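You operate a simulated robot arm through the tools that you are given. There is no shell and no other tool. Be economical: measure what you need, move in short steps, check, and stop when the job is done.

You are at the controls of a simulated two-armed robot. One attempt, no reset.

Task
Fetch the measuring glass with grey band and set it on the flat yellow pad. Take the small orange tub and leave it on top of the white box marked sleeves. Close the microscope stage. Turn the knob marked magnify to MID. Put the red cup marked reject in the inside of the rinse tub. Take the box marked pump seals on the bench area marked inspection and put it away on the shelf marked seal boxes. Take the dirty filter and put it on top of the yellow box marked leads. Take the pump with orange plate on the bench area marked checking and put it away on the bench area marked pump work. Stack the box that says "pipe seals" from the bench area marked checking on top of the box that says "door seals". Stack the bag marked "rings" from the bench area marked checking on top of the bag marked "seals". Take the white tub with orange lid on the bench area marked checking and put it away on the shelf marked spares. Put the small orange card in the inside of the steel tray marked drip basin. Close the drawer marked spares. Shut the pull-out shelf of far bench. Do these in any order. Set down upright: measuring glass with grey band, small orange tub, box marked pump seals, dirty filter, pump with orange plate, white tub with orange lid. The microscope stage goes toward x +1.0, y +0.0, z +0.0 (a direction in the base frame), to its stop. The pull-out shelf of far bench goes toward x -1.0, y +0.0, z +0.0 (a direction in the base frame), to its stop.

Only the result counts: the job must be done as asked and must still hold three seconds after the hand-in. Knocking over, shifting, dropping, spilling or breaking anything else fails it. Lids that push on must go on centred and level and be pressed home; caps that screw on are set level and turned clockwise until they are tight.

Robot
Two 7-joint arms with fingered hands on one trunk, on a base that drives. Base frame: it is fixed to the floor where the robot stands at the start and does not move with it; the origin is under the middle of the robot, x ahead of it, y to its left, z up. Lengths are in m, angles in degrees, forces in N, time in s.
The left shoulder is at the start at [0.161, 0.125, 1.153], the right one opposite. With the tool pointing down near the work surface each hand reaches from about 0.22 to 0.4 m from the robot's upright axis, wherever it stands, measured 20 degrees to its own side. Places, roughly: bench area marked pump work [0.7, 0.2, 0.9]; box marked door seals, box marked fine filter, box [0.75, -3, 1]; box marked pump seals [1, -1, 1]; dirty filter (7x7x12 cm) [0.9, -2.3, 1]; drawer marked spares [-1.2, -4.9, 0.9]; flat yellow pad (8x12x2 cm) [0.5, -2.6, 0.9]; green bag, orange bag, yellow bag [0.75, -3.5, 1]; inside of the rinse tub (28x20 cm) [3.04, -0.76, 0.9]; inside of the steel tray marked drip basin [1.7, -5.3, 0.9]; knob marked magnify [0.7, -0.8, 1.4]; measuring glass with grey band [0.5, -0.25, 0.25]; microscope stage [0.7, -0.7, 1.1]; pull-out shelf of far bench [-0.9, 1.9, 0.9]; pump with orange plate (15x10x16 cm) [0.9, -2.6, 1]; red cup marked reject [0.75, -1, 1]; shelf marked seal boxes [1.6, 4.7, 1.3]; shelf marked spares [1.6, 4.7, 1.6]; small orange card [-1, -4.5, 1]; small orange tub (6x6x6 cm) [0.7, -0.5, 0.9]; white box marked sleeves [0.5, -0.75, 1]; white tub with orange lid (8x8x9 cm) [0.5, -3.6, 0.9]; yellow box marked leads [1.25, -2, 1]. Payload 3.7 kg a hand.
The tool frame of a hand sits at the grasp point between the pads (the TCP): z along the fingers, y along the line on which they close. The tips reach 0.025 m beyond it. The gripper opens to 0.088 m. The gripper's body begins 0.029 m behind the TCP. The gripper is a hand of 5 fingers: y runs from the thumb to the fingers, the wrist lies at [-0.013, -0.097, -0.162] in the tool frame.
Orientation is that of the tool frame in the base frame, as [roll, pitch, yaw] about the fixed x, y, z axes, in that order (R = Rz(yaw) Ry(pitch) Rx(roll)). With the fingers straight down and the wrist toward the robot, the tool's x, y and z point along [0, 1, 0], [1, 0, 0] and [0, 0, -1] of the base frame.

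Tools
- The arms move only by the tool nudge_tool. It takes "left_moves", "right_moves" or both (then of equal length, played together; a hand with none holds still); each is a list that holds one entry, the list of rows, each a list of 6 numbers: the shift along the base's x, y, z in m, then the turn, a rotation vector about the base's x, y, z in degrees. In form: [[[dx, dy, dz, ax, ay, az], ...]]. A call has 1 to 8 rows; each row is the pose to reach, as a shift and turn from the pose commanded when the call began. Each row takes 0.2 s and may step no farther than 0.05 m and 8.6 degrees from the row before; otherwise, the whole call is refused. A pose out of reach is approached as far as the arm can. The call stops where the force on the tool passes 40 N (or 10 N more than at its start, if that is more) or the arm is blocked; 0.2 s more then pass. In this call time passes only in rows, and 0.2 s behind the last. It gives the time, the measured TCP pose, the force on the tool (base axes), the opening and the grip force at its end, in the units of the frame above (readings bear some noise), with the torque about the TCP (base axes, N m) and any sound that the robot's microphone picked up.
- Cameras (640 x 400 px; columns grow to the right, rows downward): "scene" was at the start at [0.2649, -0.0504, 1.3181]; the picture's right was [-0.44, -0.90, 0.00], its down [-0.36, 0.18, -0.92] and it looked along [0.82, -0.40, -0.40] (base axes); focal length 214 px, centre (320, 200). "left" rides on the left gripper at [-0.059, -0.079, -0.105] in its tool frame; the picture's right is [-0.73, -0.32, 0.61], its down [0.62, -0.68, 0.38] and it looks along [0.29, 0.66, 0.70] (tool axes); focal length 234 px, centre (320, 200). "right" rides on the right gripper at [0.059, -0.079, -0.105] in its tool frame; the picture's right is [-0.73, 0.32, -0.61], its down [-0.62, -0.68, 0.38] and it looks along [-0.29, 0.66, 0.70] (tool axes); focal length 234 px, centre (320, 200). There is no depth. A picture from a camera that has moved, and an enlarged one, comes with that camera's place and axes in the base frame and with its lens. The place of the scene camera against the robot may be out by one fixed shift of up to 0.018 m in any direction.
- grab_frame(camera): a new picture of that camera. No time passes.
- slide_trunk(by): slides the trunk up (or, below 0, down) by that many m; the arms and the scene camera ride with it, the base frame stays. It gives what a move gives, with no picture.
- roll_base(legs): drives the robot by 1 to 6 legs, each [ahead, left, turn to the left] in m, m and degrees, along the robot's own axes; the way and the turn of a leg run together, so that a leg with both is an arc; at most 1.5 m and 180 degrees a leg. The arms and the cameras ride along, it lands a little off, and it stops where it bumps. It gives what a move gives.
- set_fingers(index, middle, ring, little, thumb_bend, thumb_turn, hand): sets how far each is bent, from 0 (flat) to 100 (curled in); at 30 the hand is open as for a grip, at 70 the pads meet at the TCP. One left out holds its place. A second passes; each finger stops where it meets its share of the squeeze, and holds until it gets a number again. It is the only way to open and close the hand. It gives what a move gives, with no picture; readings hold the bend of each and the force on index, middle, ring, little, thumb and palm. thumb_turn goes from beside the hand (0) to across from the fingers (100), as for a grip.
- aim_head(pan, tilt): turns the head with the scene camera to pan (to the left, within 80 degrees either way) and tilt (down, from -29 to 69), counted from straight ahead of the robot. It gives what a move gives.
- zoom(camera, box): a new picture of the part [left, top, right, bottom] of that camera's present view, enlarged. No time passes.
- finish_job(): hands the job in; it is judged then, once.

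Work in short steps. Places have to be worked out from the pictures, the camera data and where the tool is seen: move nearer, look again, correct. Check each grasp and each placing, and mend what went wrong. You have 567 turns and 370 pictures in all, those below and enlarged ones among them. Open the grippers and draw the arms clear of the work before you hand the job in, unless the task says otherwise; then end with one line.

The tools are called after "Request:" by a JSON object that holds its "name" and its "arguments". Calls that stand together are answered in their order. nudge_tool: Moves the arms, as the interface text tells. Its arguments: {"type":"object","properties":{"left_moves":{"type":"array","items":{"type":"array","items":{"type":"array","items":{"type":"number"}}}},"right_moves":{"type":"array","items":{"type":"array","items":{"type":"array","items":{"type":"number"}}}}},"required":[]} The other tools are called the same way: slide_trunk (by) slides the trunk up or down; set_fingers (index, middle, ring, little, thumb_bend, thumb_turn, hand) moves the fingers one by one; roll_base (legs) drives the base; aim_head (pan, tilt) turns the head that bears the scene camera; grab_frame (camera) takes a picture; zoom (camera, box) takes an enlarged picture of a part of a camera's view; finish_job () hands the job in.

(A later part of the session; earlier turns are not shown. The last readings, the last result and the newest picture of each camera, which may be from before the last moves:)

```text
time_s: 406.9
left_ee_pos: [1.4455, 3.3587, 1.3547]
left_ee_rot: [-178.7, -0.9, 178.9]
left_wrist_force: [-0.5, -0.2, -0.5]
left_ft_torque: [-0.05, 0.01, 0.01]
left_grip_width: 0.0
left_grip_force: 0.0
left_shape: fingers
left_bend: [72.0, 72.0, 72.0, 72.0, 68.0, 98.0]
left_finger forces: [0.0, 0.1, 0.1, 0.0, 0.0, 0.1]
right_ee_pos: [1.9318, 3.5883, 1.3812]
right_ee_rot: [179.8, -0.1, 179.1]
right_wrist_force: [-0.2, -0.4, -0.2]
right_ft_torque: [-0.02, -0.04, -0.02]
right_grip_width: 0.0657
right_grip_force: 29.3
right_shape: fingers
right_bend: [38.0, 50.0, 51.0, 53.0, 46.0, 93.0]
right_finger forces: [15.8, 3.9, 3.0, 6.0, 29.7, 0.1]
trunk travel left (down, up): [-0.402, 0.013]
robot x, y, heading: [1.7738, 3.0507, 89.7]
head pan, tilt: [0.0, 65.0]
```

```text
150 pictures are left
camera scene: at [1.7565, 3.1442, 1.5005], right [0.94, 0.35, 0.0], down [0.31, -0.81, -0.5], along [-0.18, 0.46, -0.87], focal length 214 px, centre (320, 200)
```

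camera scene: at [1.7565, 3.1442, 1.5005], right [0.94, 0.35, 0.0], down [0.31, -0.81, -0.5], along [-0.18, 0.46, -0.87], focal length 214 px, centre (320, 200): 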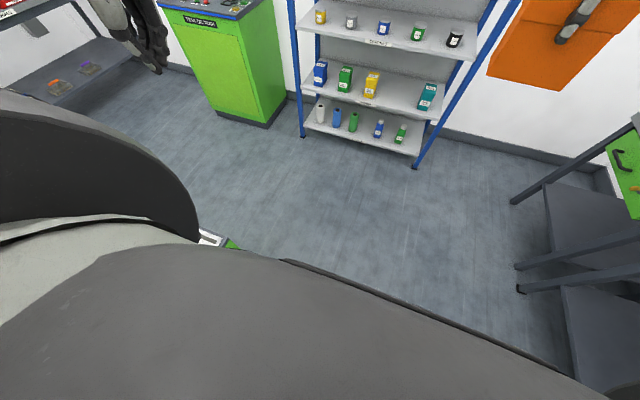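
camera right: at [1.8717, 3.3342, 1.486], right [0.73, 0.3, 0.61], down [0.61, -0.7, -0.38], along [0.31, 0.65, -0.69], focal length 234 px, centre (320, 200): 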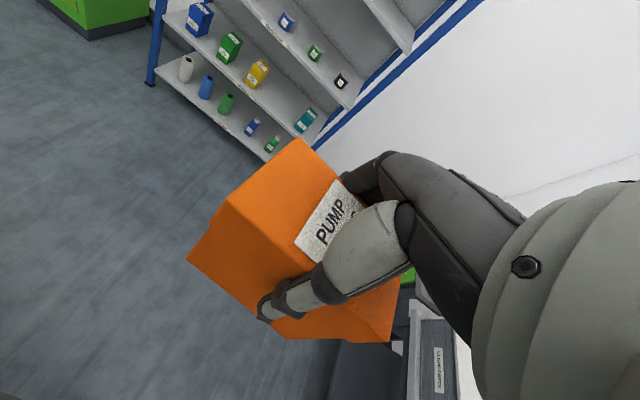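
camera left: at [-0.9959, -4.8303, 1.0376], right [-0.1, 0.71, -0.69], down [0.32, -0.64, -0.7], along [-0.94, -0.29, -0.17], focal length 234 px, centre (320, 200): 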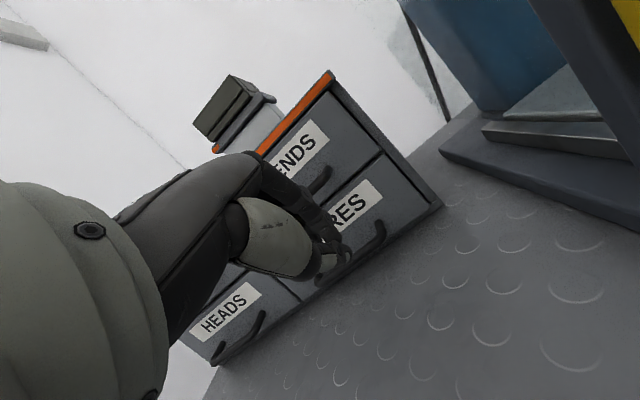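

The bench's end is right beside the base on the left. I move right 0.15, forward 0.6, then left.

Request:
{"name": "roll_base", "arguments": {"legs": [[0, -0.15, 0], [0.5, 0.0, 0]]}}

Request:
{"name": "aim_head", "arguments": {"pan": 20, "tilt": 10}}

Request:
{"name": "grab_frame", "arguments": {"camera": "scene"}}

```text
time_s: 411.4
left_ee_pos: [1.5988, 3.8595, 1.3543]
left_ee_rot: [-178.6, -1.0, 178.8]
left_wrist_force: [-0.2, -0.1, 0.3]
left_ft_torque: [0.02, 0.0, -0.02]
left_grip_width: 0.0
left_grip_force: 0.0
left_shape: fingers
left_bend: [72.0, 72.0, 72.0, 72.0, 68.0, 98.0]
left_finger forces: [0.0, 0.1, 0.0, 0.0, 0.1, 0.1]
right_ee_pos: [2.0845, 4.0905, 1.3824]
right_ee_rot: [179.8, 0.0, 179.1]
right_wrist_force: [0.2, 0.5, -1.1]
right_ft_torque: [-0.03, -0.02, 0.0]
right_grip_width: 0.0659
right_grip_force: 29.5
right_shape: fingers
right_bend: [38.0, 50.0, 51.0, 53.0, 46.0, 93.0]
right_finger forces: [15.7, 3.9, 2.9, 6.0, 29.6, 0.1]
trunk travel left (down, up): [-0.402, 0.013]
robot x, y, heading: [1.9294, 3.5516, 89.5]
head pan, tilt: [0.0, 65.0]
```

```text
time_s: 412.6
left_ee_pos: [1.5974, 3.8598, 1.3549]
left_ee_rot: [-178.6, -1.0, 178.8]
left_wrist_force: [0.5, -0.3, -1.3]
left_ft_torque: [-0.02, 0.01, -0.01]
left_grip_width: 0.0001
left_grip_force: 0.1
left_shape: fingers
left_bend: [72.0, 72.0, 72.0, 72.0, 68.0, 98.0]
left_finger forces: [0.0, 0.1, 0.0, 0.0, 0.1, 0.1]
right_ee_pos: [2.0838, 4.0898, 1.3822]
right_ee_rot: [179.8, -0.1, 179.1]
right_wrist_force: [0.8, 0.2, -0.9]
right_ft_torque: [0.02, -0.01, 0.03]
right_grip_width: 0.0658
right_grip_force: 29.8
right_shape: fingers
right_bend: [38.0, 50.0, 51.0, 53.0, 46.0, 93.0]
right_finger forces: [15.7, 3.9, 2.9, 6.0, 29.7, 0.0]
trunk travel left (down, up): [-0.402, 0.013]
robot x, y, heading: [1.9286, 3.5518, 89.6]
head pan, tilt: [20.0, 10.0]
```

```text
149 pictures are left
camera scene: at [1.9022, 3.6703, 1.5752], right [0.94, 0.33, 0.0], down [0.06, -0.16, -0.98], along [-0.33, 0.93, -0.17], focal length 214 px, centre (320, 200)
```

scene: 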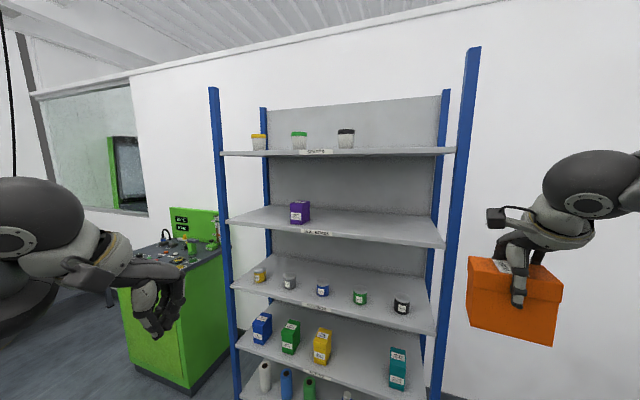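

Shelf SEAL BOXES: front edge y≈4.54, top z≈1.285; the shelf above starts ≈1.605. I move ahead a bit, then left 0.28, then check.

Request:
{"name": "roll_base", "arguments": {"legs": [[0.2, 0, 0.4], [0, 0.284, 0]]}}

Request:
{"name": "aim_head", "arguments": {"pan": -5, "tilt": 12}}

Request:
{"name": "grab_frame", "arguments": {"camera": "scene"}}

```text
time_s: 416.9
left_ee_pos: [1.3156, 4.0574, 1.354]
left_ee_rot: [-178.5, -1.0, 179.3]
left_wrist_force: [-0.2, 0.0, -0.3]
left_ft_torque: [0.0, 0.02, -0.02]
left_grip_width: 0.0
left_grip_force: 0.1
left_shape: fingers
left_bend: [72.0, 72.0, 72.0, 72.0, 68.0, 98.0]
left_finger forces: [0.0, 0.0, 0.1, 0.0, 0.1, 0.1]
right_ee_pos: [1.8006, 4.2913, 1.3823]
right_ee_rot: [179.9, -0.2, 179.7]
right_wrist_force: [0.5, 0.3, -1.1]
right_ft_torque: [0.0, -0.01, -0.01]
right_grip_width: 0.0658
right_grip_force: 29.2
right_shape: fingers
right_bend: [38.0, 50.0, 51.0, 53.0, 46.0, 93.0]
right_finger forces: [15.7, 3.8, 2.7, 6.0, 29.6, 0.1]
trunk travel left (down, up): [-0.402, 0.013]
robot x, y, heading: [1.6483, 3.7548, 90.1]
head pan, tilt: [20.0, 10.0]
```

```text
time_s: 417.8
left_ee_pos: [1.3173, 4.0569, 1.3538]
left_ee_rot: [-178.5, -1.1, 179.3]
left_wrist_force: [-0.6, 0.5, -0.1]
left_ft_torque: [0.0, -0.01, -0.04]
left_grip_width: 0.0
left_grip_force: 0.0
left_shape: fingers
left_bend: [72.0, 72.0, 72.0, 72.0, 68.0, 98.0]
left_finger forces: [0.0, 0.1, 0.0, 0.1, 0.0, 0.0]
right_ee_pos: [1.7999, 4.2914, 1.3816]
right_ee_rot: [179.8, -0.1, 179.6]
right_wrist_force: [0.4, -1.1, -1.5]
right_ft_torque: [-0.02, 0.0, 0.0]
right_grip_width: 0.0657
right_grip_force: 29.6
right_shape: fingers
right_bend: [38.0, 50.0, 51.0, 53.0, 46.0, 93.0]
right_finger forces: [15.7, 3.9, 2.8, 6.0, 29.6, 0.1]
trunk travel left (down, up): [-0.402, 0.013]
robot x, y, heading: [1.6514, 3.7535, 90.2]
head pan, tilt: [-5.0, 12.0]
```

```text
148 pictures are left
camera scene: at [1.6612, 3.8758, 1.572], right [1.0, -0.09, 0.0], down [-0.02, -0.21, -0.98], along [0.09, 0.97, -0.21], focal length 214 px, centre (320, 200)
```

scene: 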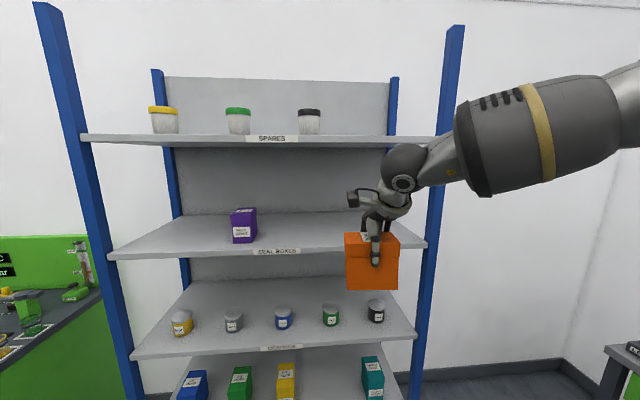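

I shift left 8 cm and advance 0.2 m, then check clearances.

Request:
{"name": "roll_base", "arguments": {"legs": [[0.2, 0.08, 0]]}}

Request:
{"name": "grab_frame", "arguments": {"camera": "scene"}}

Request:
{"name": "grab_frame", "arguments": {"camera": "right"}}

```text
time_s: 419.4
left_ee_pos: [1.2368, 4.2568, 1.3545]
left_ee_rot: [-178.5, -1.0, 179.3]
left_wrist_force: [0.1, 0.4, -0.2]
left_ft_torque: [0.02, 0.0, 0.0]
left_grip_width: 0.0003
left_grip_force: 0.1
left_shape: fingers
left_bend: [72.0, 72.0, 72.0, 72.0, 68.0, 98.0]
left_finger forces: [0.1, 0.1, 0.0, 0.0, 0.1, 0.0]
right_ee_pos: [1.7189, 4.4917, 1.3813]
right_ee_rot: [179.8, -0.1, 179.8]
right_wrist_force: [0.7, 0.7, -1.1]
right_ft_torque: [0.02, 0.0, -0.01]
right_grip_width: 0.066
right_grip_force: 29.7
right_shape: fingers
right_bend: [38.0, 50.0, 51.0, 53.0, 46.0, 93.0]
right_finger forces: [15.7, 3.8, 2.7, 5.9, 29.6, 0.0]
trunk travel left (down, up): [-0.402, 0.013]
robot x, y, heading: [1.5675, 3.9516, 90.1]
head pan, tilt: [-5.0, 12.0]
```

```text
147 pictures are left
camera scene: at [1.5819, 4.0764, 1.572], right [1.0, -0.09, 0.0], down [-0.02, -0.21, -0.98], along [0.08, 0.97, -0.21], focal length 214 px, centre (320, 200)
```

scene: 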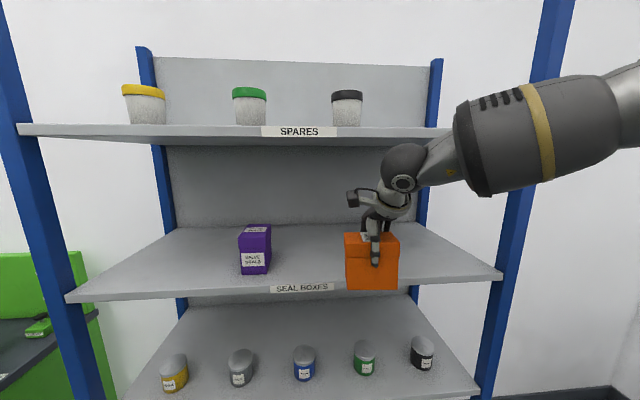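

```text
146 pictures are left
camera right: at [1.6625, 4.4132, 1.4869], right [0.73, 0.32, 0.61], down [0.62, -0.68, -0.39], along [0.29, 0.66, -0.69], focal length 234 px, centre (320, 200)
```

right: 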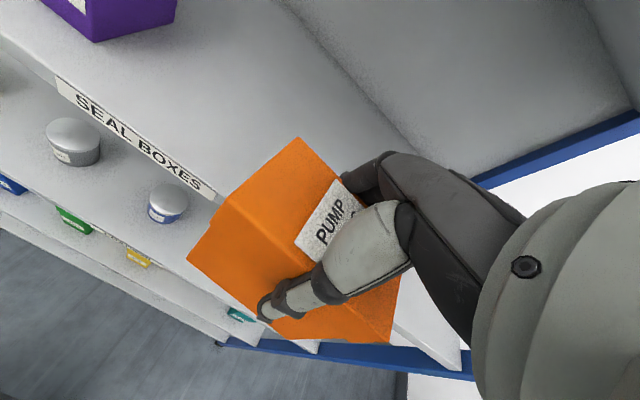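

The box bottom clears the shelf by about 1.5 cm. I advance 0.10 m.

Request:
{"name": "roll_base", "arguments": {"legs": [[0.1, 0.0, 0]]}}

Request:
{"name": "grab_frame", "arguments": {"camera": "scene"}}

Request:
{"name": "grab_frame", "arguments": {"camera": "right"}}

```text
time_s: 420.6
left_ee_pos: [1.2365, 4.3568, 1.3536]
left_ee_rot: [-178.5, -0.9, 179.4]
left_wrist_force: [-0.2, 1.0, -0.3]
left_ft_torque: [-0.03, -0.02, -0.02]
left_grip_width: 0.0001
left_grip_force: 0.2
left_shape: fingers
left_bend: [72.0, 72.0, 72.0, 72.0, 68.0, 98.0]
left_finger forces: [0.1, 0.0, 0.0, 0.1, 0.1, 0.1]
right_ee_pos: [1.7206, 4.5919, 1.3819]
right_ee_rot: [179.7, -0.1, 179.7]
right_wrist_force: [0.0, -0.3, -1.8]
right_ft_torque: [0.02, 0.02, 0.01]
right_grip_width: 0.0657
right_grip_force: 29.0
right_shape: fingers
right_bend: [38.0, 50.0, 51.0, 53.0, 46.0, 93.0]
right_finger forces: [15.7, 3.9, 2.9, 6.0, 29.6, 0.0]
trunk travel left (down, up): [-0.402, 0.013]
robot x, y, heading: [1.5695, 4.0588, 90.3]
head pan, tilt: [-5.0, 12.0]
```

```text
145 pictures are left
camera scene: at [1.5818, 4.1762, 1.572], right [1.0, -0.09, 0.0], down [-0.02, -0.21, -0.98], along [0.08, 0.97, -0.21], focal length 214 px, centre (320, 200)
```

scene: 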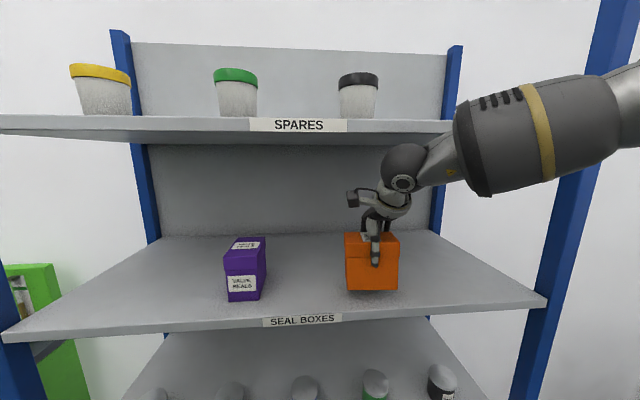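

```text
144 pictures are left
camera right: at [1.6624, 4.5129, 1.487], right [0.73, 0.32, 0.61], down [0.62, -0.68, -0.39], along [0.29, 0.66, -0.69], focal length 234 px, centre (320, 200)
```

right: 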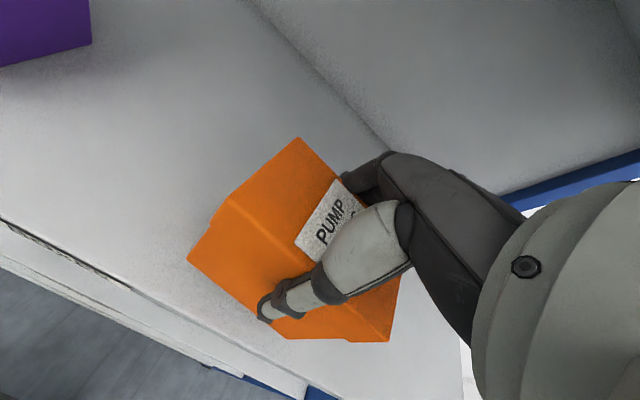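

The box is over the shelf. I lower it to contact.

Request:
{"name": "nudge_tool", "arguments": {"right_moves": [[[0, 0, -0.006, 0, 0, 0], [0, 0, -0.012, 0, 0, 0], [0, 0, -0.018, 0, 0, 0]]]}}

Request:
{"name": "nudge_tool", "arguments": {"right_moves": [[[0, 0, -0.004, 0, 0, 0], [0, 0, -0.008, 0, 0, 0], [0, 0, -0.012, 0, 0, 0]]]}}

```text
time_s: 421.4
left_ee_pos: [1.2369, 4.3567, 1.3545]
left_ee_rot: [-178.7, -1.1, 179.5]
left_wrist_force: [0.9, -0.9, 0.1]
left_ft_torque: [-0.02, -0.02, 0.0]
left_grip_width: 0.0002
left_grip_force: 0.0
left_shape: fingers
left_bend: [72.0, 72.0, 72.0, 72.0, 68.0, 98.0]
left_finger forces: [0.0, 0.0, 0.0, 0.0, 0.1, 0.1]
right_ee_pos: [1.7205, 4.5909, 1.3649]
right_ee_rot: [179.7, -0.1, 179.6]
right_wrist_force: [0.2, 0.7, -1.1]
right_ft_torque: [0.01, 0.0, 0.0]
right_grip_width: 0.0658
right_grip_force: 28.6
right_shape: fingers
right_bend: [38.0, 50.0, 51.0, 53.0, 46.0, 93.0]
right_finger forces: [15.7, 3.8, 2.8, 6.0, 29.5, 0.0]
trunk travel left (down, up): [-0.402, 0.013]
robot x, y, heading: [1.5742, 4.05, 90.1]
head pan, tilt: [-5.0, 12.0]
```

```text
time_s: 422.2
left_ee_pos: [1.2375, 4.3564, 1.3546]
left_ee_rot: [-178.7, -1.0, 179.5]
left_wrist_force: [0.5, 0.1, 0.3]
left_ft_torque: [-0.01, 0.04, 0.01]
left_grip_width: 0.0
left_grip_force: 0.1
left_shape: fingers
left_bend: [72.0, 72.0, 72.0, 72.0, 68.0, 98.0]
left_finger forces: [0.0, 0.0, 0.1, 0.1, 0.0, 0.0]
right_ee_pos: [1.7209, 4.5912, 1.354]
right_ee_rot: [179.6, -0.2, 179.8]
right_wrist_force: [1.8, -0.7, 6.3]
right_ft_torque: [0.22, 0.2, -0.03]
right_grip_width: 0.0658
right_grip_force: 31.2
right_shape: fingers
right_bend: [38.0, 50.0, 51.0, 53.0, 46.0, 93.0]
right_finger forces: [18.3, 4.2, 3.0, 5.3, 31.4, 0.0]
trunk travel left (down, up): [-0.402, 0.013]
robot x, y, heading: [1.5697, 4.0515, 90.0]
head pan, tilt: [-5.0, 12.0]
```

Touching at z 1.354. I press 2 mm more and release.

Request:
{"name": "nudge_tool", "arguments": {"right_moves": [[[0, 0, -0.003, 0, 0, 0]]]}}

Request:
{"name": "set_fingers", "arguments": {"hand": "right", "index": 25, "middle": 25, "ring": 25, "little": 25, "thumb_bend": 22}}

Request:
{"name": "zoom", "arguments": {"camera": "scene", "box": [200, 130, 450, 330]}}

```text
time_s: 422.6
left_ee_pos: [1.2368, 4.3552, 1.3546]
left_ee_rot: [-178.8, -1.0, 179.4]
left_wrist_force: [0.1, -0.1, 0.5]
left_ft_torque: [-0.02, 0.0, 0.0]
left_grip_width: 0.0
left_grip_force: 0.1
left_shape: fingers
left_bend: [72.0, 72.0, 72.0, 72.0, 68.0, 98.0]
left_finger forces: [0.1, 0.0, 0.1, 0.1, 0.0, 0.0]
right_ee_pos: [1.722, 4.5911, 1.3527]
right_ee_rot: [179.3, -0.1, 179.6]
right_wrist_force: [4.0, -1.4, 18.7]
right_ft_torque: [0.27, 0.21, -0.02]
right_grip_width: 0.0663
right_grip_force: 31.9
right_shape: fingers
right_bend: [38.0, 50.0, 51.0, 53.0, 46.0, 94.0]
right_finger forces: [19.6, 4.3, 3.1, 5.2, 32.4, 0.0]
trunk travel left (down, up): [-0.402, 0.013]
robot x, y, heading: [1.5691, 4.0538, 89.8]
head pan, tilt: [-5.0, 12.0]
```

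```text
time_s: 423.6
left_ee_pos: [1.2367, 4.3569, 1.3535]
left_ee_rot: [-178.7, -1.0, 179.3]
left_wrist_force: [0.0, -1.2, -0.4]
left_ft_torque: [-0.02, -0.02, -0.02]
left_grip_width: 0.0
left_grip_force: 0.1
left_shape: fingers
left_bend: [72.0, 72.0, 72.0, 72.0, 68.0, 98.0]
left_finger forces: [0.0, 0.0, 0.0, 0.0, 0.0, 0.0]
right_ee_pos: [1.7192, 4.5906, 1.3499]
right_ee_rot: [179.8, -0.1, 179.7]
right_wrist_force: [-1.6, -1.0, 2.4]
right_ft_torque: [-0.05, -0.04, -0.01]
right_grip_width: 0.0974
right_grip_force: 1.3
right_shape: fingers
right_bend: [25.0, 25.0, 25.0, 25.0, 22.0, 97.0]
right_finger forces: [0.0, 0.1, 0.0, 0.0, 2.3, 0.0]
trunk travel left (down, up): [-0.402, 0.013]
robot x, y, heading: [1.5704, 4.054, 89.9]
head pan, tilt: [-5.0, 12.0]
```

```text
2.00 times, centred on (325, 230) of scene
camera zoom: at [1.5817, 4.1754, 1.572], right [1.0, -0.09, 0.0], down [-0.02, -0.21, -0.98], along [0.08, 0.97, -0.21], focal length 429 px, centre (310, 140)
```

zoom: 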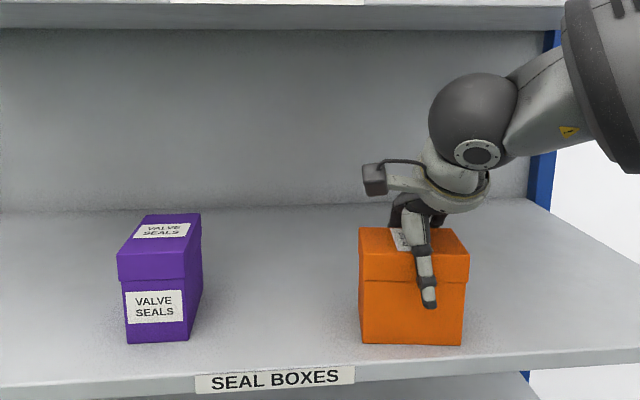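

Box placed. I rise just enough to clear the lid (watching the shelf above), in small steps.

Request:
{"name": "nudge_tool", "arguments": {"right_moves": [[[0, 0.003, 0.015, 0, 0, 0], [0, 0.003, 0.03, 0, 0, 0], [0, 0.003, 0.045, 0, 0, 0], [0, 0.003, 0.056, 0, 0, 0]]]}}

Request:
{"name": "zoom", "arguments": {"camera": "scene", "box": [200, 100, 450, 300]}}

```text
time_s: 424.6
left_ee_pos: [1.2363, 4.3566, 1.3548]
left_ee_rot: [-178.7, -0.9, 179.4]
left_wrist_force: [0.0, -0.4, 0.2]
left_ft_torque: [0.01, 0.01, 0.01]
left_grip_width: 0.0001
left_grip_force: 0.1
left_shape: fingers
left_bend: [72.0, 72.0, 72.0, 72.0, 68.0, 98.0]
left_finger forces: [0.1, 0.0, 0.0, 0.0, 0.0, 0.0]
right_ee_pos: [1.7194, 4.5936, 1.4056]
right_ee_rot: [179.9, -0.1, 179.7]
right_wrist_force: [0.3, -0.2, -0.6]
right_ft_torque: [0.0, 0.0, 0.01]
right_grip_width: 0.0966
right_grip_force: 0.0
right_shape: fingers
right_bend: [25.0, 25.0, 25.0, 25.0, 22.0, 97.0]
right_finger forces: [0.0, 0.0, 0.0, 0.1, 0.0, 0.0]
trunk travel left (down, up): [-0.402, 0.013]
robot x, y, heading: [1.5679, 4.053, 90.4]
head pan, tilt: [-5.0, 12.0]
```

```text
2.00 times, centred on (325, 200) of scene
camera zoom: at [1.5818, 4.1756, 1.572], right [1.0, -0.09, 0.0], down [-0.02, -0.21, -0.98], along [0.08, 0.97, -0.21], focal length 429 px, centre (310, 200)
```

zoom: 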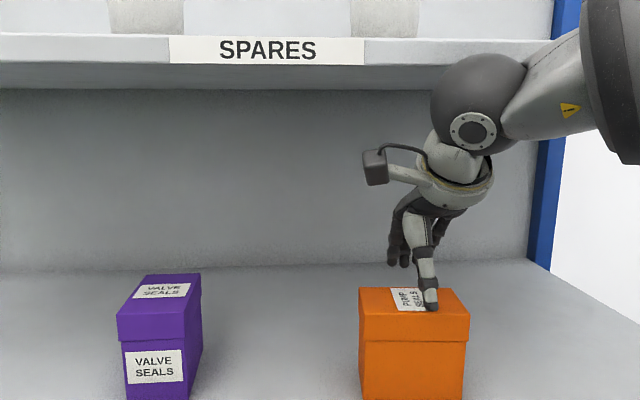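

The fingers are above the lid. I rise 1 cm more and back straight out.

Request:
{"name": "nudge_tool", "arguments": {"right_moves": [[[0, 0.0, 0.01, 0, 0, 0]]]}}

Request:
{"name": "roll_base", "arguments": {"legs": [[-0.35, 0, 0]]}}

Request:
{"name": "grab_frame", "arguments": {"camera": "scene"}}

```text
time_s: 425.0
left_ee_pos: [1.2367, 4.3576, 1.3556]
left_ee_rot: [-178.8, -1.0, 179.4]
left_wrist_force: [-0.3, 0.2, -1.1]
left_ft_torque: [-0.01, 0.01, -0.04]
left_grip_width: 0.0
left_grip_force: 0.0
left_shape: fingers
left_bend: [72.0, 72.0, 72.0, 72.0, 68.0, 98.0]
left_finger forces: [0.1, 0.0, 0.0, 0.0, 0.0, 0.0]
right_ee_pos: [1.7216, 4.595, 1.4162]
right_ee_rot: [179.7, 0.0, 179.6]
right_wrist_force: [-0.7, -0.7, 0.2]
right_ft_torque: [0.02, 0.01, 0.0]
right_grip_width: 0.0968
right_grip_force: 0.1
right_shape: fingers
right_bend: [25.0, 25.0, 25.0, 25.0, 22.0, 97.0]
right_finger forces: [0.0, 0.0, 0.0, 0.1, 0.0, 0.0]
trunk travel left (down, up): [-0.402, 0.013]
robot x, y, heading: [1.5694, 4.0535, 89.9]
head pan, tilt: [-5.0, 12.0]
```

```text
time_s: 427.2
left_ee_pos: [1.2381, 4.0127, 1.354]
left_ee_rot: [-178.7, -1.0, 179.0]
left_wrist_force: [-0.6, -1.1, -0.8]
left_ft_torque: [0.0, -0.02, 0.0]
left_grip_width: 0.0
left_grip_force: 0.2
left_shape: fingers
left_bend: [72.0, 72.0, 72.0, 72.0, 68.0, 98.0]
left_finger forces: [0.1, 0.0, 0.1, 0.0, 0.0, 0.1]
right_ee_pos: [1.7229, 4.2467, 1.4145]
right_ee_rot: [179.8, -0.1, 179.2]
right_wrist_force: [0.8, 0.1, 0.7]
right_ft_torque: [-0.02, 0.0, 0.01]
right_grip_width: 0.0967
right_grip_force: 0.1
right_shape: fingers
right_bend: [25.0, 25.0, 25.0, 25.0, 22.0, 97.0]
right_finger forces: [0.0, 0.1, 0.0, 0.1, 0.0, 0.1]
trunk travel left (down, up): [-0.402, 0.013]
robot x, y, heading: [1.5693, 3.7062, 89.7]
head pan, tilt: [-5.0, 12.0]
```

```text
141 pictures are left
camera scene: at [1.582, 3.8288, 1.572], right [1.0, -0.09, 0.0], down [-0.02, -0.21, -0.98], along [0.09, 0.97, -0.21], focal length 214 px, centre (320, 200)
```

scene: 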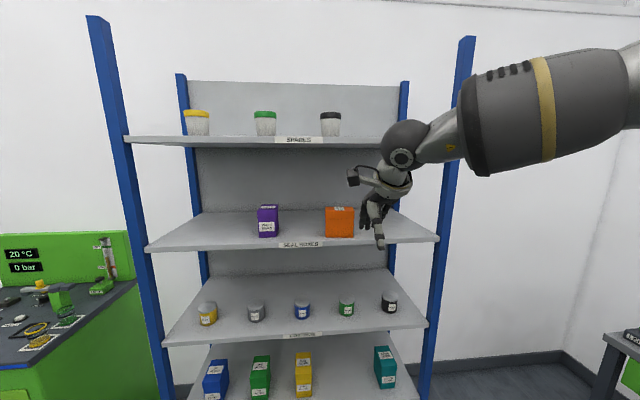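

Pump seals is on its shelf. Next, the pull-out shelf near (-0.9, 1.9). I turn to face −x and look.

Request:
{"name": "roll_base", "arguments": {"legs": [[0, 0, 90]]}}

Request:
{"name": "aim_head", "arguments": {"pan": 5, "tilt": 20}}

Request:
{"name": "grab_frame", "arguments": {"camera": "scene"}}

```text
time_s: 431.5
left_ee_pos: [1.2626, 3.3744, 1.3536]
left_ee_rot: [-178.7, -0.9, -91.1]
left_wrist_force: [0.1, 0.4, 0.6]
left_ft_torque: [0.03, -0.04, 0.01]
left_grip_width: 0.0
left_grip_force: 0.0
left_shape: fingers
left_bend: [72.0, 72.0, 72.0, 72.0, 68.0, 98.0]
left_finger forces: [0.0, 0.1, 0.1, 0.1, 0.0, 0.0]
right_ee_pos: [1.0281, 3.8609, 1.4153]
right_ee_rot: [179.7, -0.2, -90.8]
right_wrist_force: [-0.1, 0.7, 0.1]
right_ft_torque: [-0.02, 0.0, 0.01]
right_grip_width: 0.0967
right_grip_force: 0.1
right_shape: fingers
right_bend: [25.0, 25.0, 25.0, 25.0, 22.0, 97.0]
right_finger forces: [0.0, 0.1, 0.0, 0.1, 0.0, 0.0]
trunk travel left (down, up): [-0.402, 0.013]
robot x, y, heading: [1.5703, 3.7078, 179.8]
head pan, tilt: [-5.0, 12.0]
```

```text
time_s: 432.2
left_ee_pos: [1.2631, 3.3748, 1.3539]
left_ee_rot: [-178.6, -1.0, -91.1]
left_wrist_force: [0.5, 0.5, 0.6]
left_ft_torque: [0.01, 0.03, 0.01]
left_grip_width: 0.0
left_grip_force: 0.0
left_shape: fingers
left_bend: [72.0, 72.0, 72.0, 72.0, 68.0, 98.0]
left_finger forces: [0.0, 0.0, 0.0, 0.0, 0.0, 0.0]
right_ee_pos: [1.0288, 3.8608, 1.4157]
right_ee_rot: [179.8, -0.1, -90.8]
right_wrist_force: [0.1, 0.0, 0.5]
right_ft_torque: [-0.02, 0.0, -0.04]
right_grip_width: 0.0969
right_grip_force: 0.1
right_shape: fingers
right_bend: [25.0, 25.0, 25.0, 25.0, 22.0, 97.0]
right_finger forces: [0.0, 0.0, 0.0, 0.0, 0.0, 0.0]
trunk travel left (down, up): [-0.402, 0.013]
robot x, y, heading: [1.568, 3.7107, 179.8]
head pan, tilt: [5.0, 20.0]
```

```text
140 pictures are left
camera scene: at [1.4403, 3.689, 1.559], right [-0.08, 1.0, 0.0], down [0.34, 0.03, -0.94], along [-0.94, -0.07, -0.34], focal length 214 px, centre (320, 200)
```

scene: 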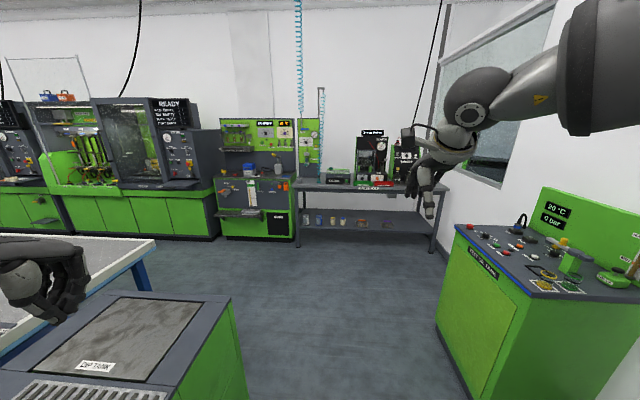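

I zoom toward the far benches to find the pull-out shelf.

Request:
{"name": "zoom", "arguments": {"camera": "scene", "box": [80, 90, 340, 260]}}

```text
2.35 times, centred on (210, 175) of scene
camera zoom: at [1.4403, 3.689, 1.559], right [-0.08, 1.0, 0.0], down [0.34, 0.03, -0.94], along [-0.94, -0.07, -0.34], focal length 505 px, centre (579, 259)
```

zoom: 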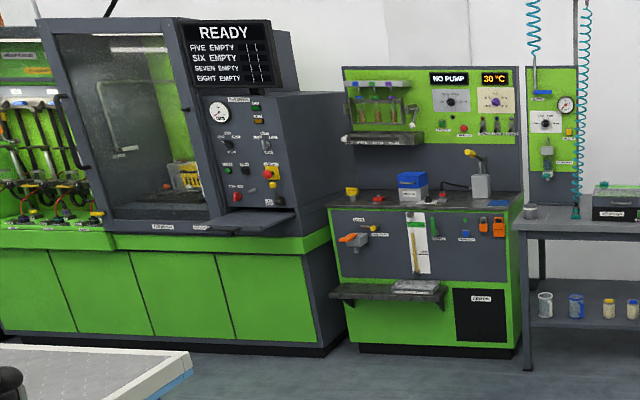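

The dark tray below the READY panel (≈(-0.84, 1.83)) is the pull-out shelf. I drive round the dip tank into the front aisle.

Request:
{"name": "roll_base", "arguments": {"legs": [[1.3, -0.1, 0], [0.42, 0, 0], [0, 1.4, 0]]}}

Request:
{"name": "aim_head", "arguments": {"pan": 10, "tilt": 30}}

Request:
{"name": "grab_frame", "arguments": {"camera": "scene"}}

```text
time_s: 452.8
left_ee_pos: [-0.4483, 2.0977, 1.3541]
left_ee_rot: [-178.6, -1.0, -90.5]
left_wrist_force: [0.0, 0.0, 0.1]
left_ft_torque: [-0.03, -0.02, 0.0]
left_grip_width: 0.0
left_grip_force: 0.1
left_shape: fingers
left_bend: [72.0, 72.0, 72.0, 72.0, 68.0, 98.0]
left_finger forces: [0.0, 0.1, 0.1, 0.0, 0.0, 0.0]
right_ee_pos: [-0.6867, 2.5808, 1.4148]
right_ee_rot: [179.8, -0.1, -90.3]
right_wrist_force: [-0.8, -1.2, 0.1]
right_ft_torque: [-0.02, -0.01, 0.03]
right_grip_width: 0.0964
right_grip_force: 0.0
right_shape: fingers
right_bend: [25.0, 25.0, 25.0, 25.0, 22.0, 97.0]
right_finger forces: [0.1, 0.0, 0.0, 0.0, 0.0, 0.0]
trunk travel left (down, up): [-0.402, 0.013]
robot x, y, heading: [-0.1451, 2.4335, -179.8]
head pan, tilt: [5.0, 20.0]
```

```text
time_s: 453.6
left_ee_pos: [-0.4493, 2.0968, 1.3543]
left_ee_rot: [-178.6, -0.9, -90.6]
left_wrist_force: [-1.0, 0.7, 0.3]
left_ft_torque: [-0.04, 0.0, -0.02]
left_grip_width: 0.0
left_grip_force: 0.0
left_shape: fingers
left_bend: [72.0, 72.0, 72.0, 72.0, 68.0, 98.0]
left_finger forces: [0.0, 0.0, 0.0, 0.1, 0.0, 0.0]
right_ee_pos: [-0.6869, 2.5806, 1.4162]
right_ee_rot: [179.7, -0.1, -90.3]
right_wrist_force: [0.0, 0.7, 0.1]
right_ft_torque: [0.03, 0.01, 0.0]
right_grip_width: 0.097
right_grip_force: 0.1
right_shape: fingers
right_bend: [25.0, 25.0, 25.0, 25.0, 22.0, 97.0]
right_finger forces: [0.0, 0.0, 0.0, 0.1, 0.1, 0.1]
trunk travel left (down, up): [-0.402, 0.013]
robot x, y, heading: [-0.1431, 2.4335, -179.7]
head pan, tilt: [10.0, 30.0]
```

```text
138 pictures are left
camera scene: at [-0.2702, 2.406, 1.543], right [-0.18, 0.98, 0.0], down [0.49, 0.09, -0.87], along [-0.85, -0.15, -0.5], focal length 214 px, centre (320, 200)
```

scene: 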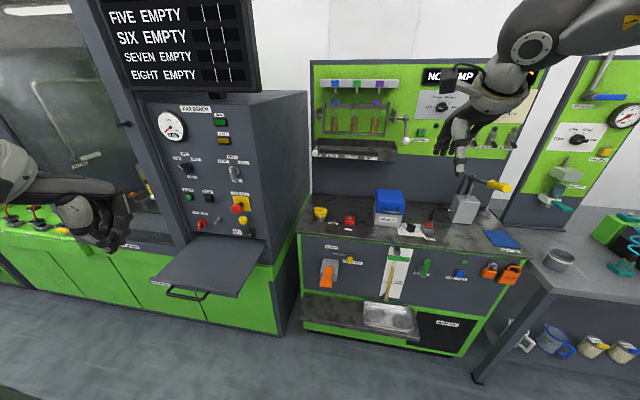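

The pull-out shelf's front edge is at x≈-0.66, y 1.72–2.03, with a handle. I tilt the left fist forward for pushing.

Request:
{"name": "nudge_tool", "arguments": {"left_moves": [[[-0.03, 0, 0, 0, 7.5, 0], [-0.06, 0, 0, 0, 15, 0], [-0.09, 0, 0, 0, 22.5, 0], [-0.12, 0, 0, 0, 30, 0], [-0.15, 0, 0, 0, 37.5, 0], [-0.18, 0, 0, 0, 45, 0]]]}}

Request:
{"name": "slide_trunk", "arguments": {"by": -0.2}}

Request:
{"name": "roll_base", "arguments": {"legs": [[-0.1, 0, 0], [0, 0.2, 0]]}}

Request:
{"name": "grab_frame", "arguments": {"camera": "scene"}}

Request:
{"name": "grab_frame", "arguments": {"camera": "left"}}

```text
time_s: 454.9
left_ee_pos: [-0.6291, 2.0973, 1.3536]
left_ee_rot: [136.1, -1.2, -89.7]
left_wrist_force: [0.5, 0.1, 0.8]
left_ft_torque: [-0.01, 0.01, -0.03]
left_grip_width: 0.0
left_grip_force: 0.1
left_shape: fingers
left_bend: [72.0, 72.0, 72.0, 72.0, 68.0, 98.0]
left_finger forces: [0.0, 0.0, 0.0, 0.1, 0.0, 0.1]
right_ee_pos: [-0.6866, 2.5801, 1.4152]
right_ee_rot: [179.7, -0.2, -90.3]
right_wrist_force: [-1.0, 0.8, -0.1]
right_ft_torque: [-0.03, 0.02, -0.01]
right_grip_width: 0.0966
right_grip_force: 0.1
right_shape: fingers
right_bend: [25.0, 25.0, 25.0, 25.0, 22.0, 97.0]
right_finger forces: [0.1, 0.0, 0.0, 0.0, 0.0, 0.0]
trunk travel left (down, up): [-0.402, 0.013]
robot x, y, heading: [-0.1455, 2.431, -179.7]
head pan, tilt: [10.0, 30.0]
```

```text
time_s: 457.1
left_ee_pos: [-0.6619, 2.0971, 1.0964]
left_ee_rot: [144.6, -1.1, -89.8]
left_wrist_force: [-0.2, 0.6, -0.2]
left_ft_torque: [0.02, 0.01, -0.04]
left_grip_width: 0.0
left_grip_force: 0.0
left_shape: fingers
left_bend: [72.0, 72.0, 72.0, 72.0, 68.0, 98.0]
left_finger forces: [0.1, 0.0, 0.0, 0.0, 0.0, 0.0]
right_ee_pos: [-0.6864, 2.581, 1.2161]
right_ee_rot: [179.8, 0.0, -90.3]
right_wrist_force: [-0.3, -0.6, 1.1]
right_ft_torque: [-0.03, 0.01, 0.02]
right_grip_width: 0.0964
right_grip_force: 0.1
right_shape: fingers
right_bend: [25.0, 25.0, 25.0, 25.0, 22.0, 97.0]
right_finger forces: [0.0, 0.1, 0.1, 0.0, 0.0, 0.1]
trunk travel left (down, up): [-0.202, 0.213]
robot x, y, heading: [-0.1428, 2.4294, -179.6]
head pan, tilt: [10.0, 30.0]
```

```text
time_s: 460.2
left_ee_pos: [-0.5599, 1.897, 1.0958]
left_ee_rot: [144.8, -1.1, -89.7]
left_wrist_force: [0.1, 0.6, -0.3]
left_ft_torque: [0.01, -0.01, 0.01]
left_grip_width: 0.0002
left_grip_force: 0.1
left_shape: fingers
left_bend: [72.0, 72.0, 72.0, 72.0, 68.0, 98.0]
left_finger forces: [0.1, 0.0, 0.0, 0.0, 0.0, 0.0]
right_ee_pos: [-0.5863, 2.3806, 1.2146]
right_ee_rot: [179.9, -0.2, -90.2]
right_wrist_force: [0.3, -1.6, 0.6]
right_ft_torque: [0.01, -0.01, -0.04]
right_grip_width: 0.0967
right_grip_force: 0.0
right_shape: fingers
right_bend: [25.0, 25.0, 25.0, 25.0, 22.0, 97.0]
right_finger forces: [0.0, 0.1, 0.0, 0.0, 0.0, 0.0]
trunk travel left (down, up): [-0.202, 0.213]
robot x, y, heading: [-0.0437, 2.2344, -179.8]
head pan, tilt: [10.0, 30.0]
```

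```text
137 pictures are left
camera scene: at [-0.2778, 2.2061, 1.3374], right [-0.18, 0.98, 0.0], down [0.49, 0.09, -0.87], along [-0.85, -0.16, -0.5], focal length 214 px, centre (320, 200)
```

scene: 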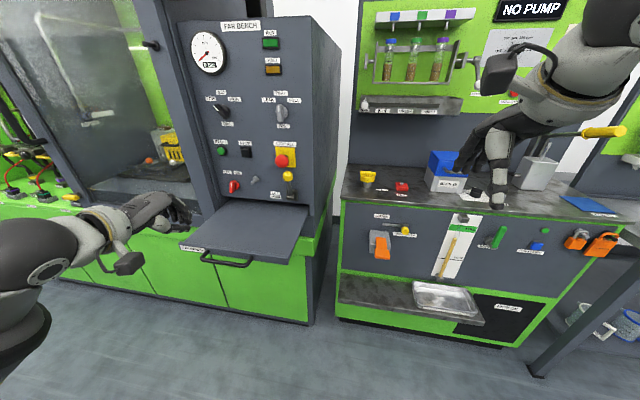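

```text
136 pictures are left
camera left: at [-0.4347, 1.9566, 1.1354], right [-0.09, 0.71, -0.7], down [0.34, -0.63, -0.69], along [-0.94, -0.3, -0.18], focal length 234 px, centre (320, 200)
```

left: 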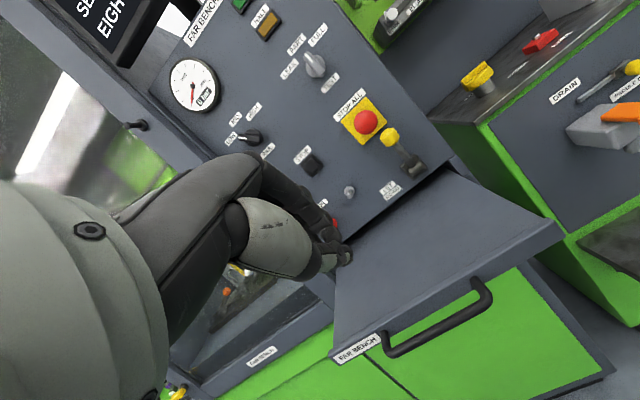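

Two views give the shelf's front edge at x≈-0.586, y≈1.91, z≈0.985. I back off 0.1, lower the fist to that height, then push.

Request:
{"name": "roll_base", "arguments": {"legs": [[-0.1, 0, 0]]}}

Request:
{"name": "nudge_tool", "arguments": {"left_moves": [[[0, 0.005, -0.035, 0, 0, 0], [0, 0.01, -0.07, 0, 0, 0], [0, 0.015, -0.1, 0, 0, 0]]]}}

Request:
{"name": "grab_frame", "arguments": {"camera": "left"}}

Request:
{"name": "grab_frame", "arguments": {"camera": "scene"}}

```text
time_s: 461.4
left_ee_pos: [-0.4601, 1.8968, 1.0958]
left_ee_rot: [144.8, -1.1, -89.5]
left_wrist_force: [-0.1, 0.9, 0.0]
left_ft_torque: [0.0, -0.01, 0.02]
left_grip_width: 0.0001
left_grip_force: 0.0
left_shape: fingers
left_bend: [72.0, 72.0, 72.0, 72.0, 68.0, 98.0]
left_finger forces: [0.0, 0.0, 0.1, 0.0, 0.0, 0.0]
right_ee_pos: [-0.4865, 2.3808, 1.2149]
right_ee_rot: [179.8, -0.1, -90.1]
right_wrist_force: [-0.6, 0.0, 0.2]
right_ft_torque: [0.01, 0.04, -0.03]
right_grip_width: 0.0966
right_grip_force: 0.0
right_shape: fingers
right_bend: [25.0, 25.0, 25.0, 25.0, 22.0, 97.0]
right_finger forces: [0.1, 0.0, 0.0, 0.0, 0.0, 0.1]
trunk travel left (down, up): [-0.202, 0.213]
robot x, y, heading: [0.0568, 2.2326, -179.6]
head pan, tilt: [10.0, 30.0]
```

```text
time_s: 462.2
left_ee_pos: [-0.4605, 1.9115, 0.9949]
left_ee_rot: [144.8, -1.1, -89.7]
left_wrist_force: [-0.5, 0.1, 0.4]
left_ft_torque: [0.02, 0.02, -0.02]
left_grip_width: 0.0001
left_grip_force: 0.3
left_shape: fingers
left_bend: [72.0, 72.0, 72.0, 72.0, 68.0, 98.0]
left_finger forces: [0.1, 0.1, 0.0, 0.1, 0.0, 0.0]
right_ee_pos: [-0.4878, 2.3814, 1.2138]
right_ee_rot: [179.8, -0.1, -90.1]
right_wrist_force: [-0.1, 0.8, -0.2]
right_ft_torque: [0.01, 0.01, 0.0]
right_grip_width: 0.0967
right_grip_force: 0.1
right_shape: fingers
right_bend: [25.0, 25.0, 25.0, 25.0, 22.0, 97.0]
right_finger forces: [0.0, 0.0, 0.1, 0.0, 0.0, 0.1]
trunk travel left (down, up): [-0.202, 0.213]
robot x, y, heading: [0.0561, 2.2356, -179.5]
head pan, tilt: [10.0, 30.0]
```

```text
135 pictures are left
camera left: at [-0.3359, 1.972, 1.0344], right [-0.09, 0.71, -0.7], down [0.34, -0.63, -0.69], along [-0.94, -0.3, -0.18], focal length 234 px, centre (320, 200)
```

left: 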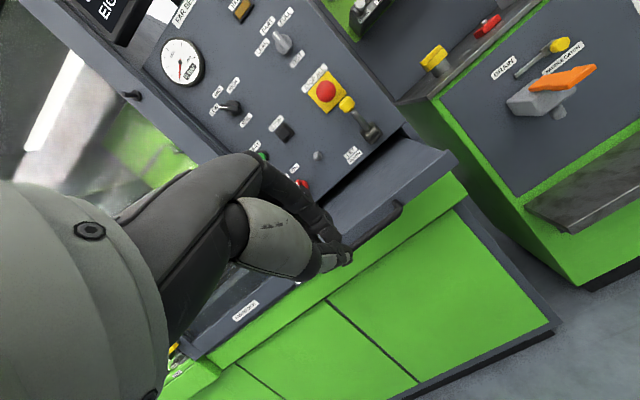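

```text
134 pictures are left
camera scene: at [-0.1791, 2.2071, 1.3373], right [-0.18, 0.98, 0.0], down [0.49, 0.09, -0.87], along [-0.85, -0.16, -0.5], focal length 214 px, centre (320, 200)
```

scene: 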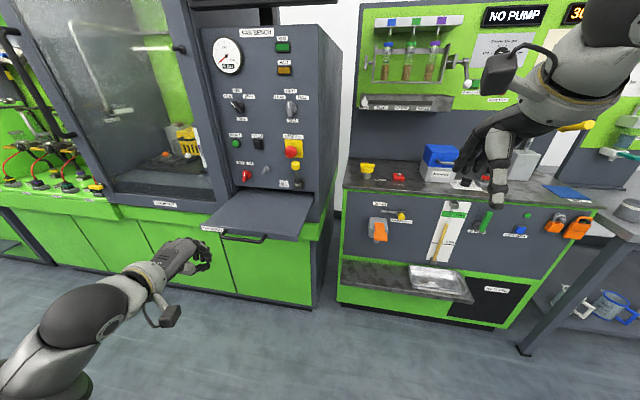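

Better triangulation with the hand camera: the edge is at x≈-0.683, z≈0.889. I lower the fist 10 cm more and advance.

Request:
{"name": "nudge_tool", "arguments": {"left_moves": [[[0, 0, -0.035, 0, 0, 0], [0, 0, -0.07, 0, 0, 0], [0, 0, -0.1, 0, 0, 0]]]}}

Request:
{"name": "roll_base", "arguments": {"legs": [[0.16, 0, 0]]}}

Request:
{"name": "grab_frame", "arguments": {"camera": "left"}}

Request:
{"name": "grab_frame", "arguments": {"camera": "scene"}}

```text
time_s: 463.0
left_ee_pos: [-0.4614, 1.9138, 0.8945]
left_ee_rot: [144.9, -1.1, -89.6]
left_wrist_force: [-0.4, 0.8, 0.6]
left_ft_torque: [0.0, -0.01, -0.01]
left_grip_width: 0.0003
left_grip_force: 0.0
left_shape: fingers
left_bend: [72.0, 72.0, 72.0, 72.0, 68.0, 98.0]
left_finger forces: [0.0, 0.0, 0.0, 0.0, 0.0, 0.0]
right_ee_pos: [-0.4869, 2.3811, 1.2153]
right_ee_rot: [179.9, -0.1, -90.0]
right_wrist_force: [0.3, 0.6, 0.2]
right_ft_torque: [0.0, 0.01, 0.02]
right_grip_width: 0.0966
right_grip_force: 0.1
right_shape: fingers
right_bend: [25.0, 25.0, 25.0, 25.0, 22.0, 97.0]
right_finger forces: [0.0, 0.0, 0.0, 0.0, 0.0, 0.0]
trunk travel left (down, up): [-0.202, 0.213]
robot x, y, heading: [0.0518, 2.2349, -179.5]
head pan, tilt: [10.0, 30.0]
```

```text
time_s: 464.4
left_ee_pos: [-0.6191, 1.9126, 0.8951]
left_ee_rot: [144.8, -1.0, -89.7]
left_wrist_force: [-0.7, 0.1, -1.0]
left_ft_torque: [0.05, -0.02, 0.0]
left_grip_width: 0.0001
left_grip_force: 0.1
left_shape: fingers
left_bend: [72.0, 72.0, 72.0, 72.0, 68.0, 98.0]
left_finger forces: [0.1, 0.0, 0.1, 0.0, 0.0, 0.1]
right_ee_pos: [-0.6459, 2.3797, 1.2149]
right_ee_rot: [179.7, -0.2, -90.0]
right_wrist_force: [0.3, 0.1, 0.0]
right_ft_torque: [-0.02, 0.01, 0.01]
right_grip_width: 0.0965
right_grip_force: 0.0
right_shape: fingers
right_bend: [25.0, 25.0, 25.0, 25.0, 22.0, 97.0]
right_finger forces: [0.1, 0.0, 0.0, 0.0, 0.1, 0.0]
trunk travel left (down, up): [-0.202, 0.213]
robot x, y, heading: [-0.1056, 2.2333, -179.7]
head pan, tilt: [10.0, 30.0]
```

```text
133 pictures are left
camera left: at [-0.4945, 1.9721, 0.9349], right [-0.09, 0.71, -0.7], down [0.34, -0.63, -0.69], along [-0.94, -0.3, -0.18], focal length 234 px, centre (320, 200)
```

left: 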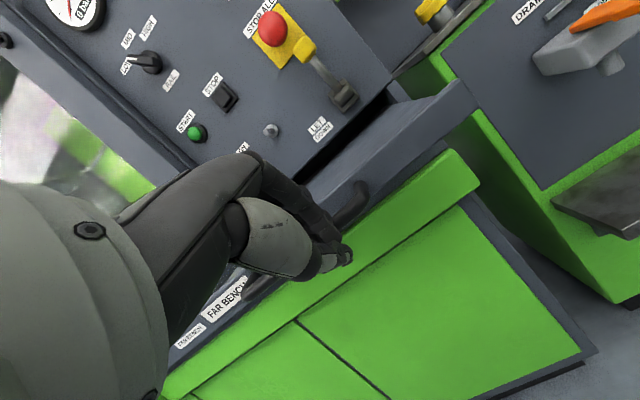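

```text
132 pictures are left
camera scene: at [-0.3379, 2.2058, 1.3373], right [-0.18, 0.98, 0.0], down [0.49, 0.09, -0.87], along [-0.85, -0.16, -0.5], focal length 214 px, centre (320, 200)
```

scene: 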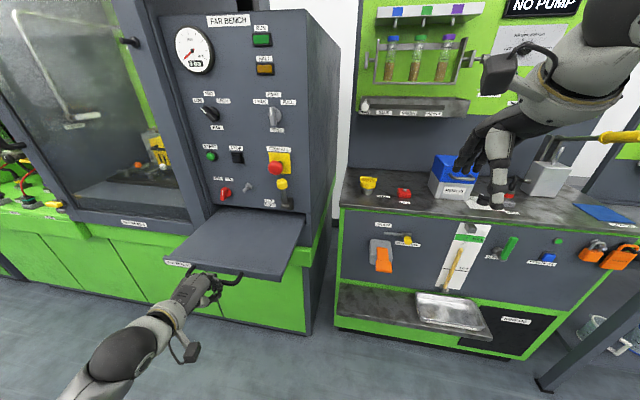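

The fist is in front of the handle. I push toward −x.

Request:
{"name": "nudge_tool", "arguments": {"left_moves": [[[-0.03, 0, 0, 0, 0, 0], [-0.06, 0, 0, 0, 0, 0], [-0.09, 0, 0, 0, 0, 0], [-0.12, 0, 0, 0, 0, 0], [-0.15, 0, 0, 0, 0, 0], [-0.18, 0, 0, 0, 0, 0]]]}}

Request:
{"name": "grab_frame", "arguments": {"camera": "left"}}

Request:
{"name": "grab_frame", "arguments": {"camera": "scene"}}

```text
time_s: 465.8
left_ee_pos: [-0.8002, 1.9109, 0.8943]
left_ee_rot: [145.0, -1.1, -89.7]
left_wrist_force: [-0.2, 1.0, 0.7]
left_ft_torque: [0.01, -0.01, 0.0]
left_grip_width: 0.0002
left_grip_force: 0.0
left_shape: fingers
left_bend: [72.0, 72.0, 72.0, 72.0, 68.0, 98.0]
left_finger forces: [0.0, 0.0, 0.0, 0.1, 0.0, 0.0]
right_ee_pos: [-0.6467, 2.3797, 1.2142]
right_ee_rot: [179.8, -0.2, -90.1]
right_wrist_force: [-0.5, 0.2, 0.3]
right_ft_torque: [0.01, 0.01, 0.0]
right_grip_width: 0.0964
right_grip_force: 0.0
right_shape: fingers
right_bend: [25.0, 25.0, 25.0, 25.0, 22.0, 97.0]
right_finger forces: [0.0, 0.1, 0.0, 0.0, 0.1, 0.0]
trunk travel left (down, up): [-0.202, 0.213]
robot x, y, heading: [-0.1038, 2.2331, -179.5]
head pan, tilt: [10.0, 30.0]
```

```text
131 pictures are left
camera left: at [-0.6753, 1.9706, 0.934], right [-0.09, 0.71, -0.7], down [0.34, -0.63, -0.69], along [-0.94, -0.3, -0.19], focal length 234 px, centre (320, 200)
```

left: 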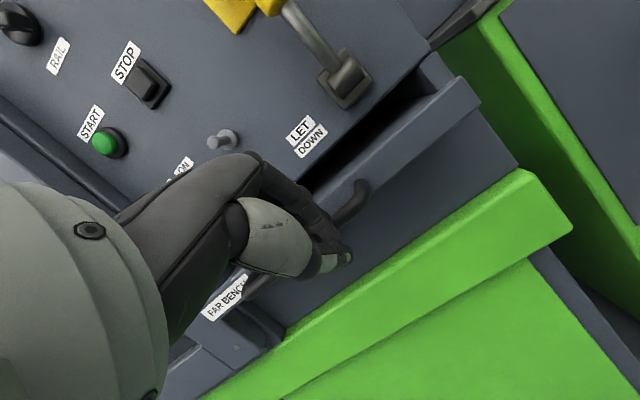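

```text
130 pictures are left
camera scene: at [-0.338, 2.2058, 1.3371], right [-0.18, 0.98, 0.0], down [0.49, 0.09, -0.87], along [-0.85, -0.16, -0.5], focal length 214 px, centre (320, 200)
```

scene: 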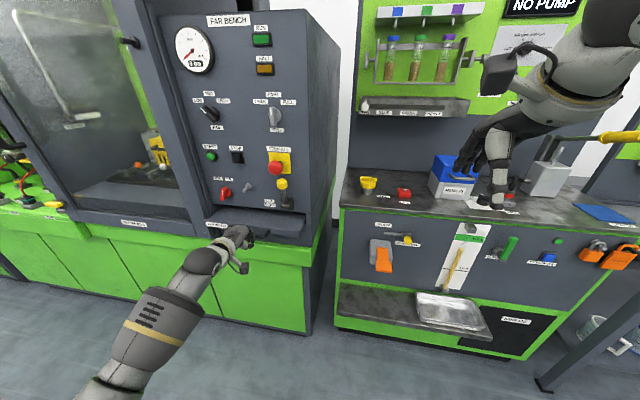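

The shelf slides in easily; a gap remains. I keep pushing in small steps until it stops.

Request:
{"name": "nudge_tool", "arguments": {"left_moves": [[[-0.02, 0, 0, 0, 0, 0], [-0.04, 0, 0, 0, 0, 0], [-0.06, 0, 0, 0, 0, 0], [-0.08, 0, 0, 0, 0, 0]]]}}

Request:
{"name": "grab_frame", "arguments": {"camera": "left"}}

Request:
{"name": "zoom", "arguments": {"camera": "scene", "box": [140, 130, 340, 300]}}

```text
time_s: 466.8
left_ee_pos: [-0.8775, 1.9124, 0.896]
left_ee_rot: [144.8, -1.2, -89.6]
left_wrist_force: [8.9, 0.5, 2.7]
left_ft_torque: [-0.03, -0.05, 0.02]
left_grip_width: 0.0
left_grip_force: 5.3
left_shape: fingers
left_bend: [73.0, 73.0, 72.0, 72.0, 66.0, 97.0]
left_finger forces: [6.4, 3.5, 1.1, 0.0, 0.0, 0.0]
right_ee_pos: [-0.6428, 2.3809, 1.2159]
right_ee_rot: [179.7, -0.1, -90.0]
right_wrist_force: [-0.8, 0.0, 0.1]
right_ft_torque: [-0.01, 0.0, 0.03]
right_grip_width: 0.0966
right_grip_force: 0.0
right_shape: fingers
right_bend: [25.0, 25.0, 25.0, 25.0, 22.0, 97.0]
right_finger forces: [0.1, 0.1, 0.0, 0.1, 0.0, 0.0]
trunk travel left (down, up): [-0.202, 0.213]
robot x, y, heading: [-0.1027, 2.234, -179.6]
head pan, tilt: [10.0, 30.0]
```

```text
129 pictures are left
camera left: at [-0.7526, 1.9719, 0.936], right [-0.09, 0.71, -0.7], down [0.34, -0.64, -0.69], along [-0.94, -0.3, -0.18], focal length 234 px, centre (320, 200)
```

left: 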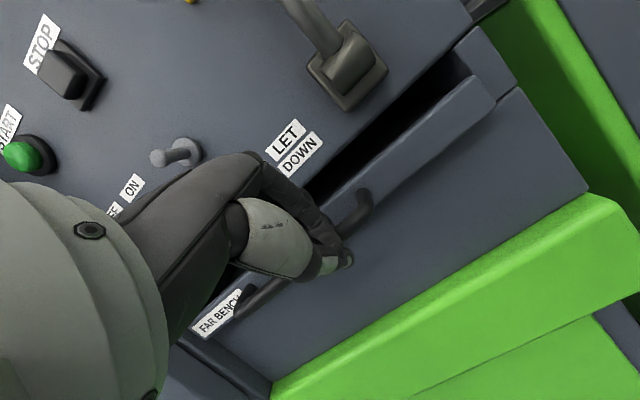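

```text
2.35 times, centred on (240, 215) of scene
camera zoom: at [-0.3347, 2.2062, 1.3379], right [-0.18, 0.98, 0.0], down [0.49, 0.09, -0.87], along [-0.85, -0.16, -0.5], focal length 505 px, centre (508, 165)
```

zoom: 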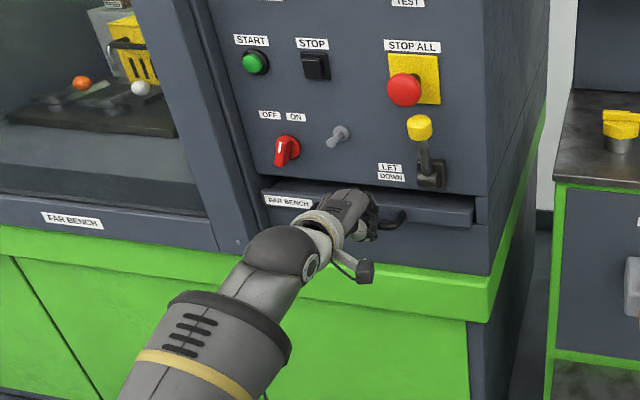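

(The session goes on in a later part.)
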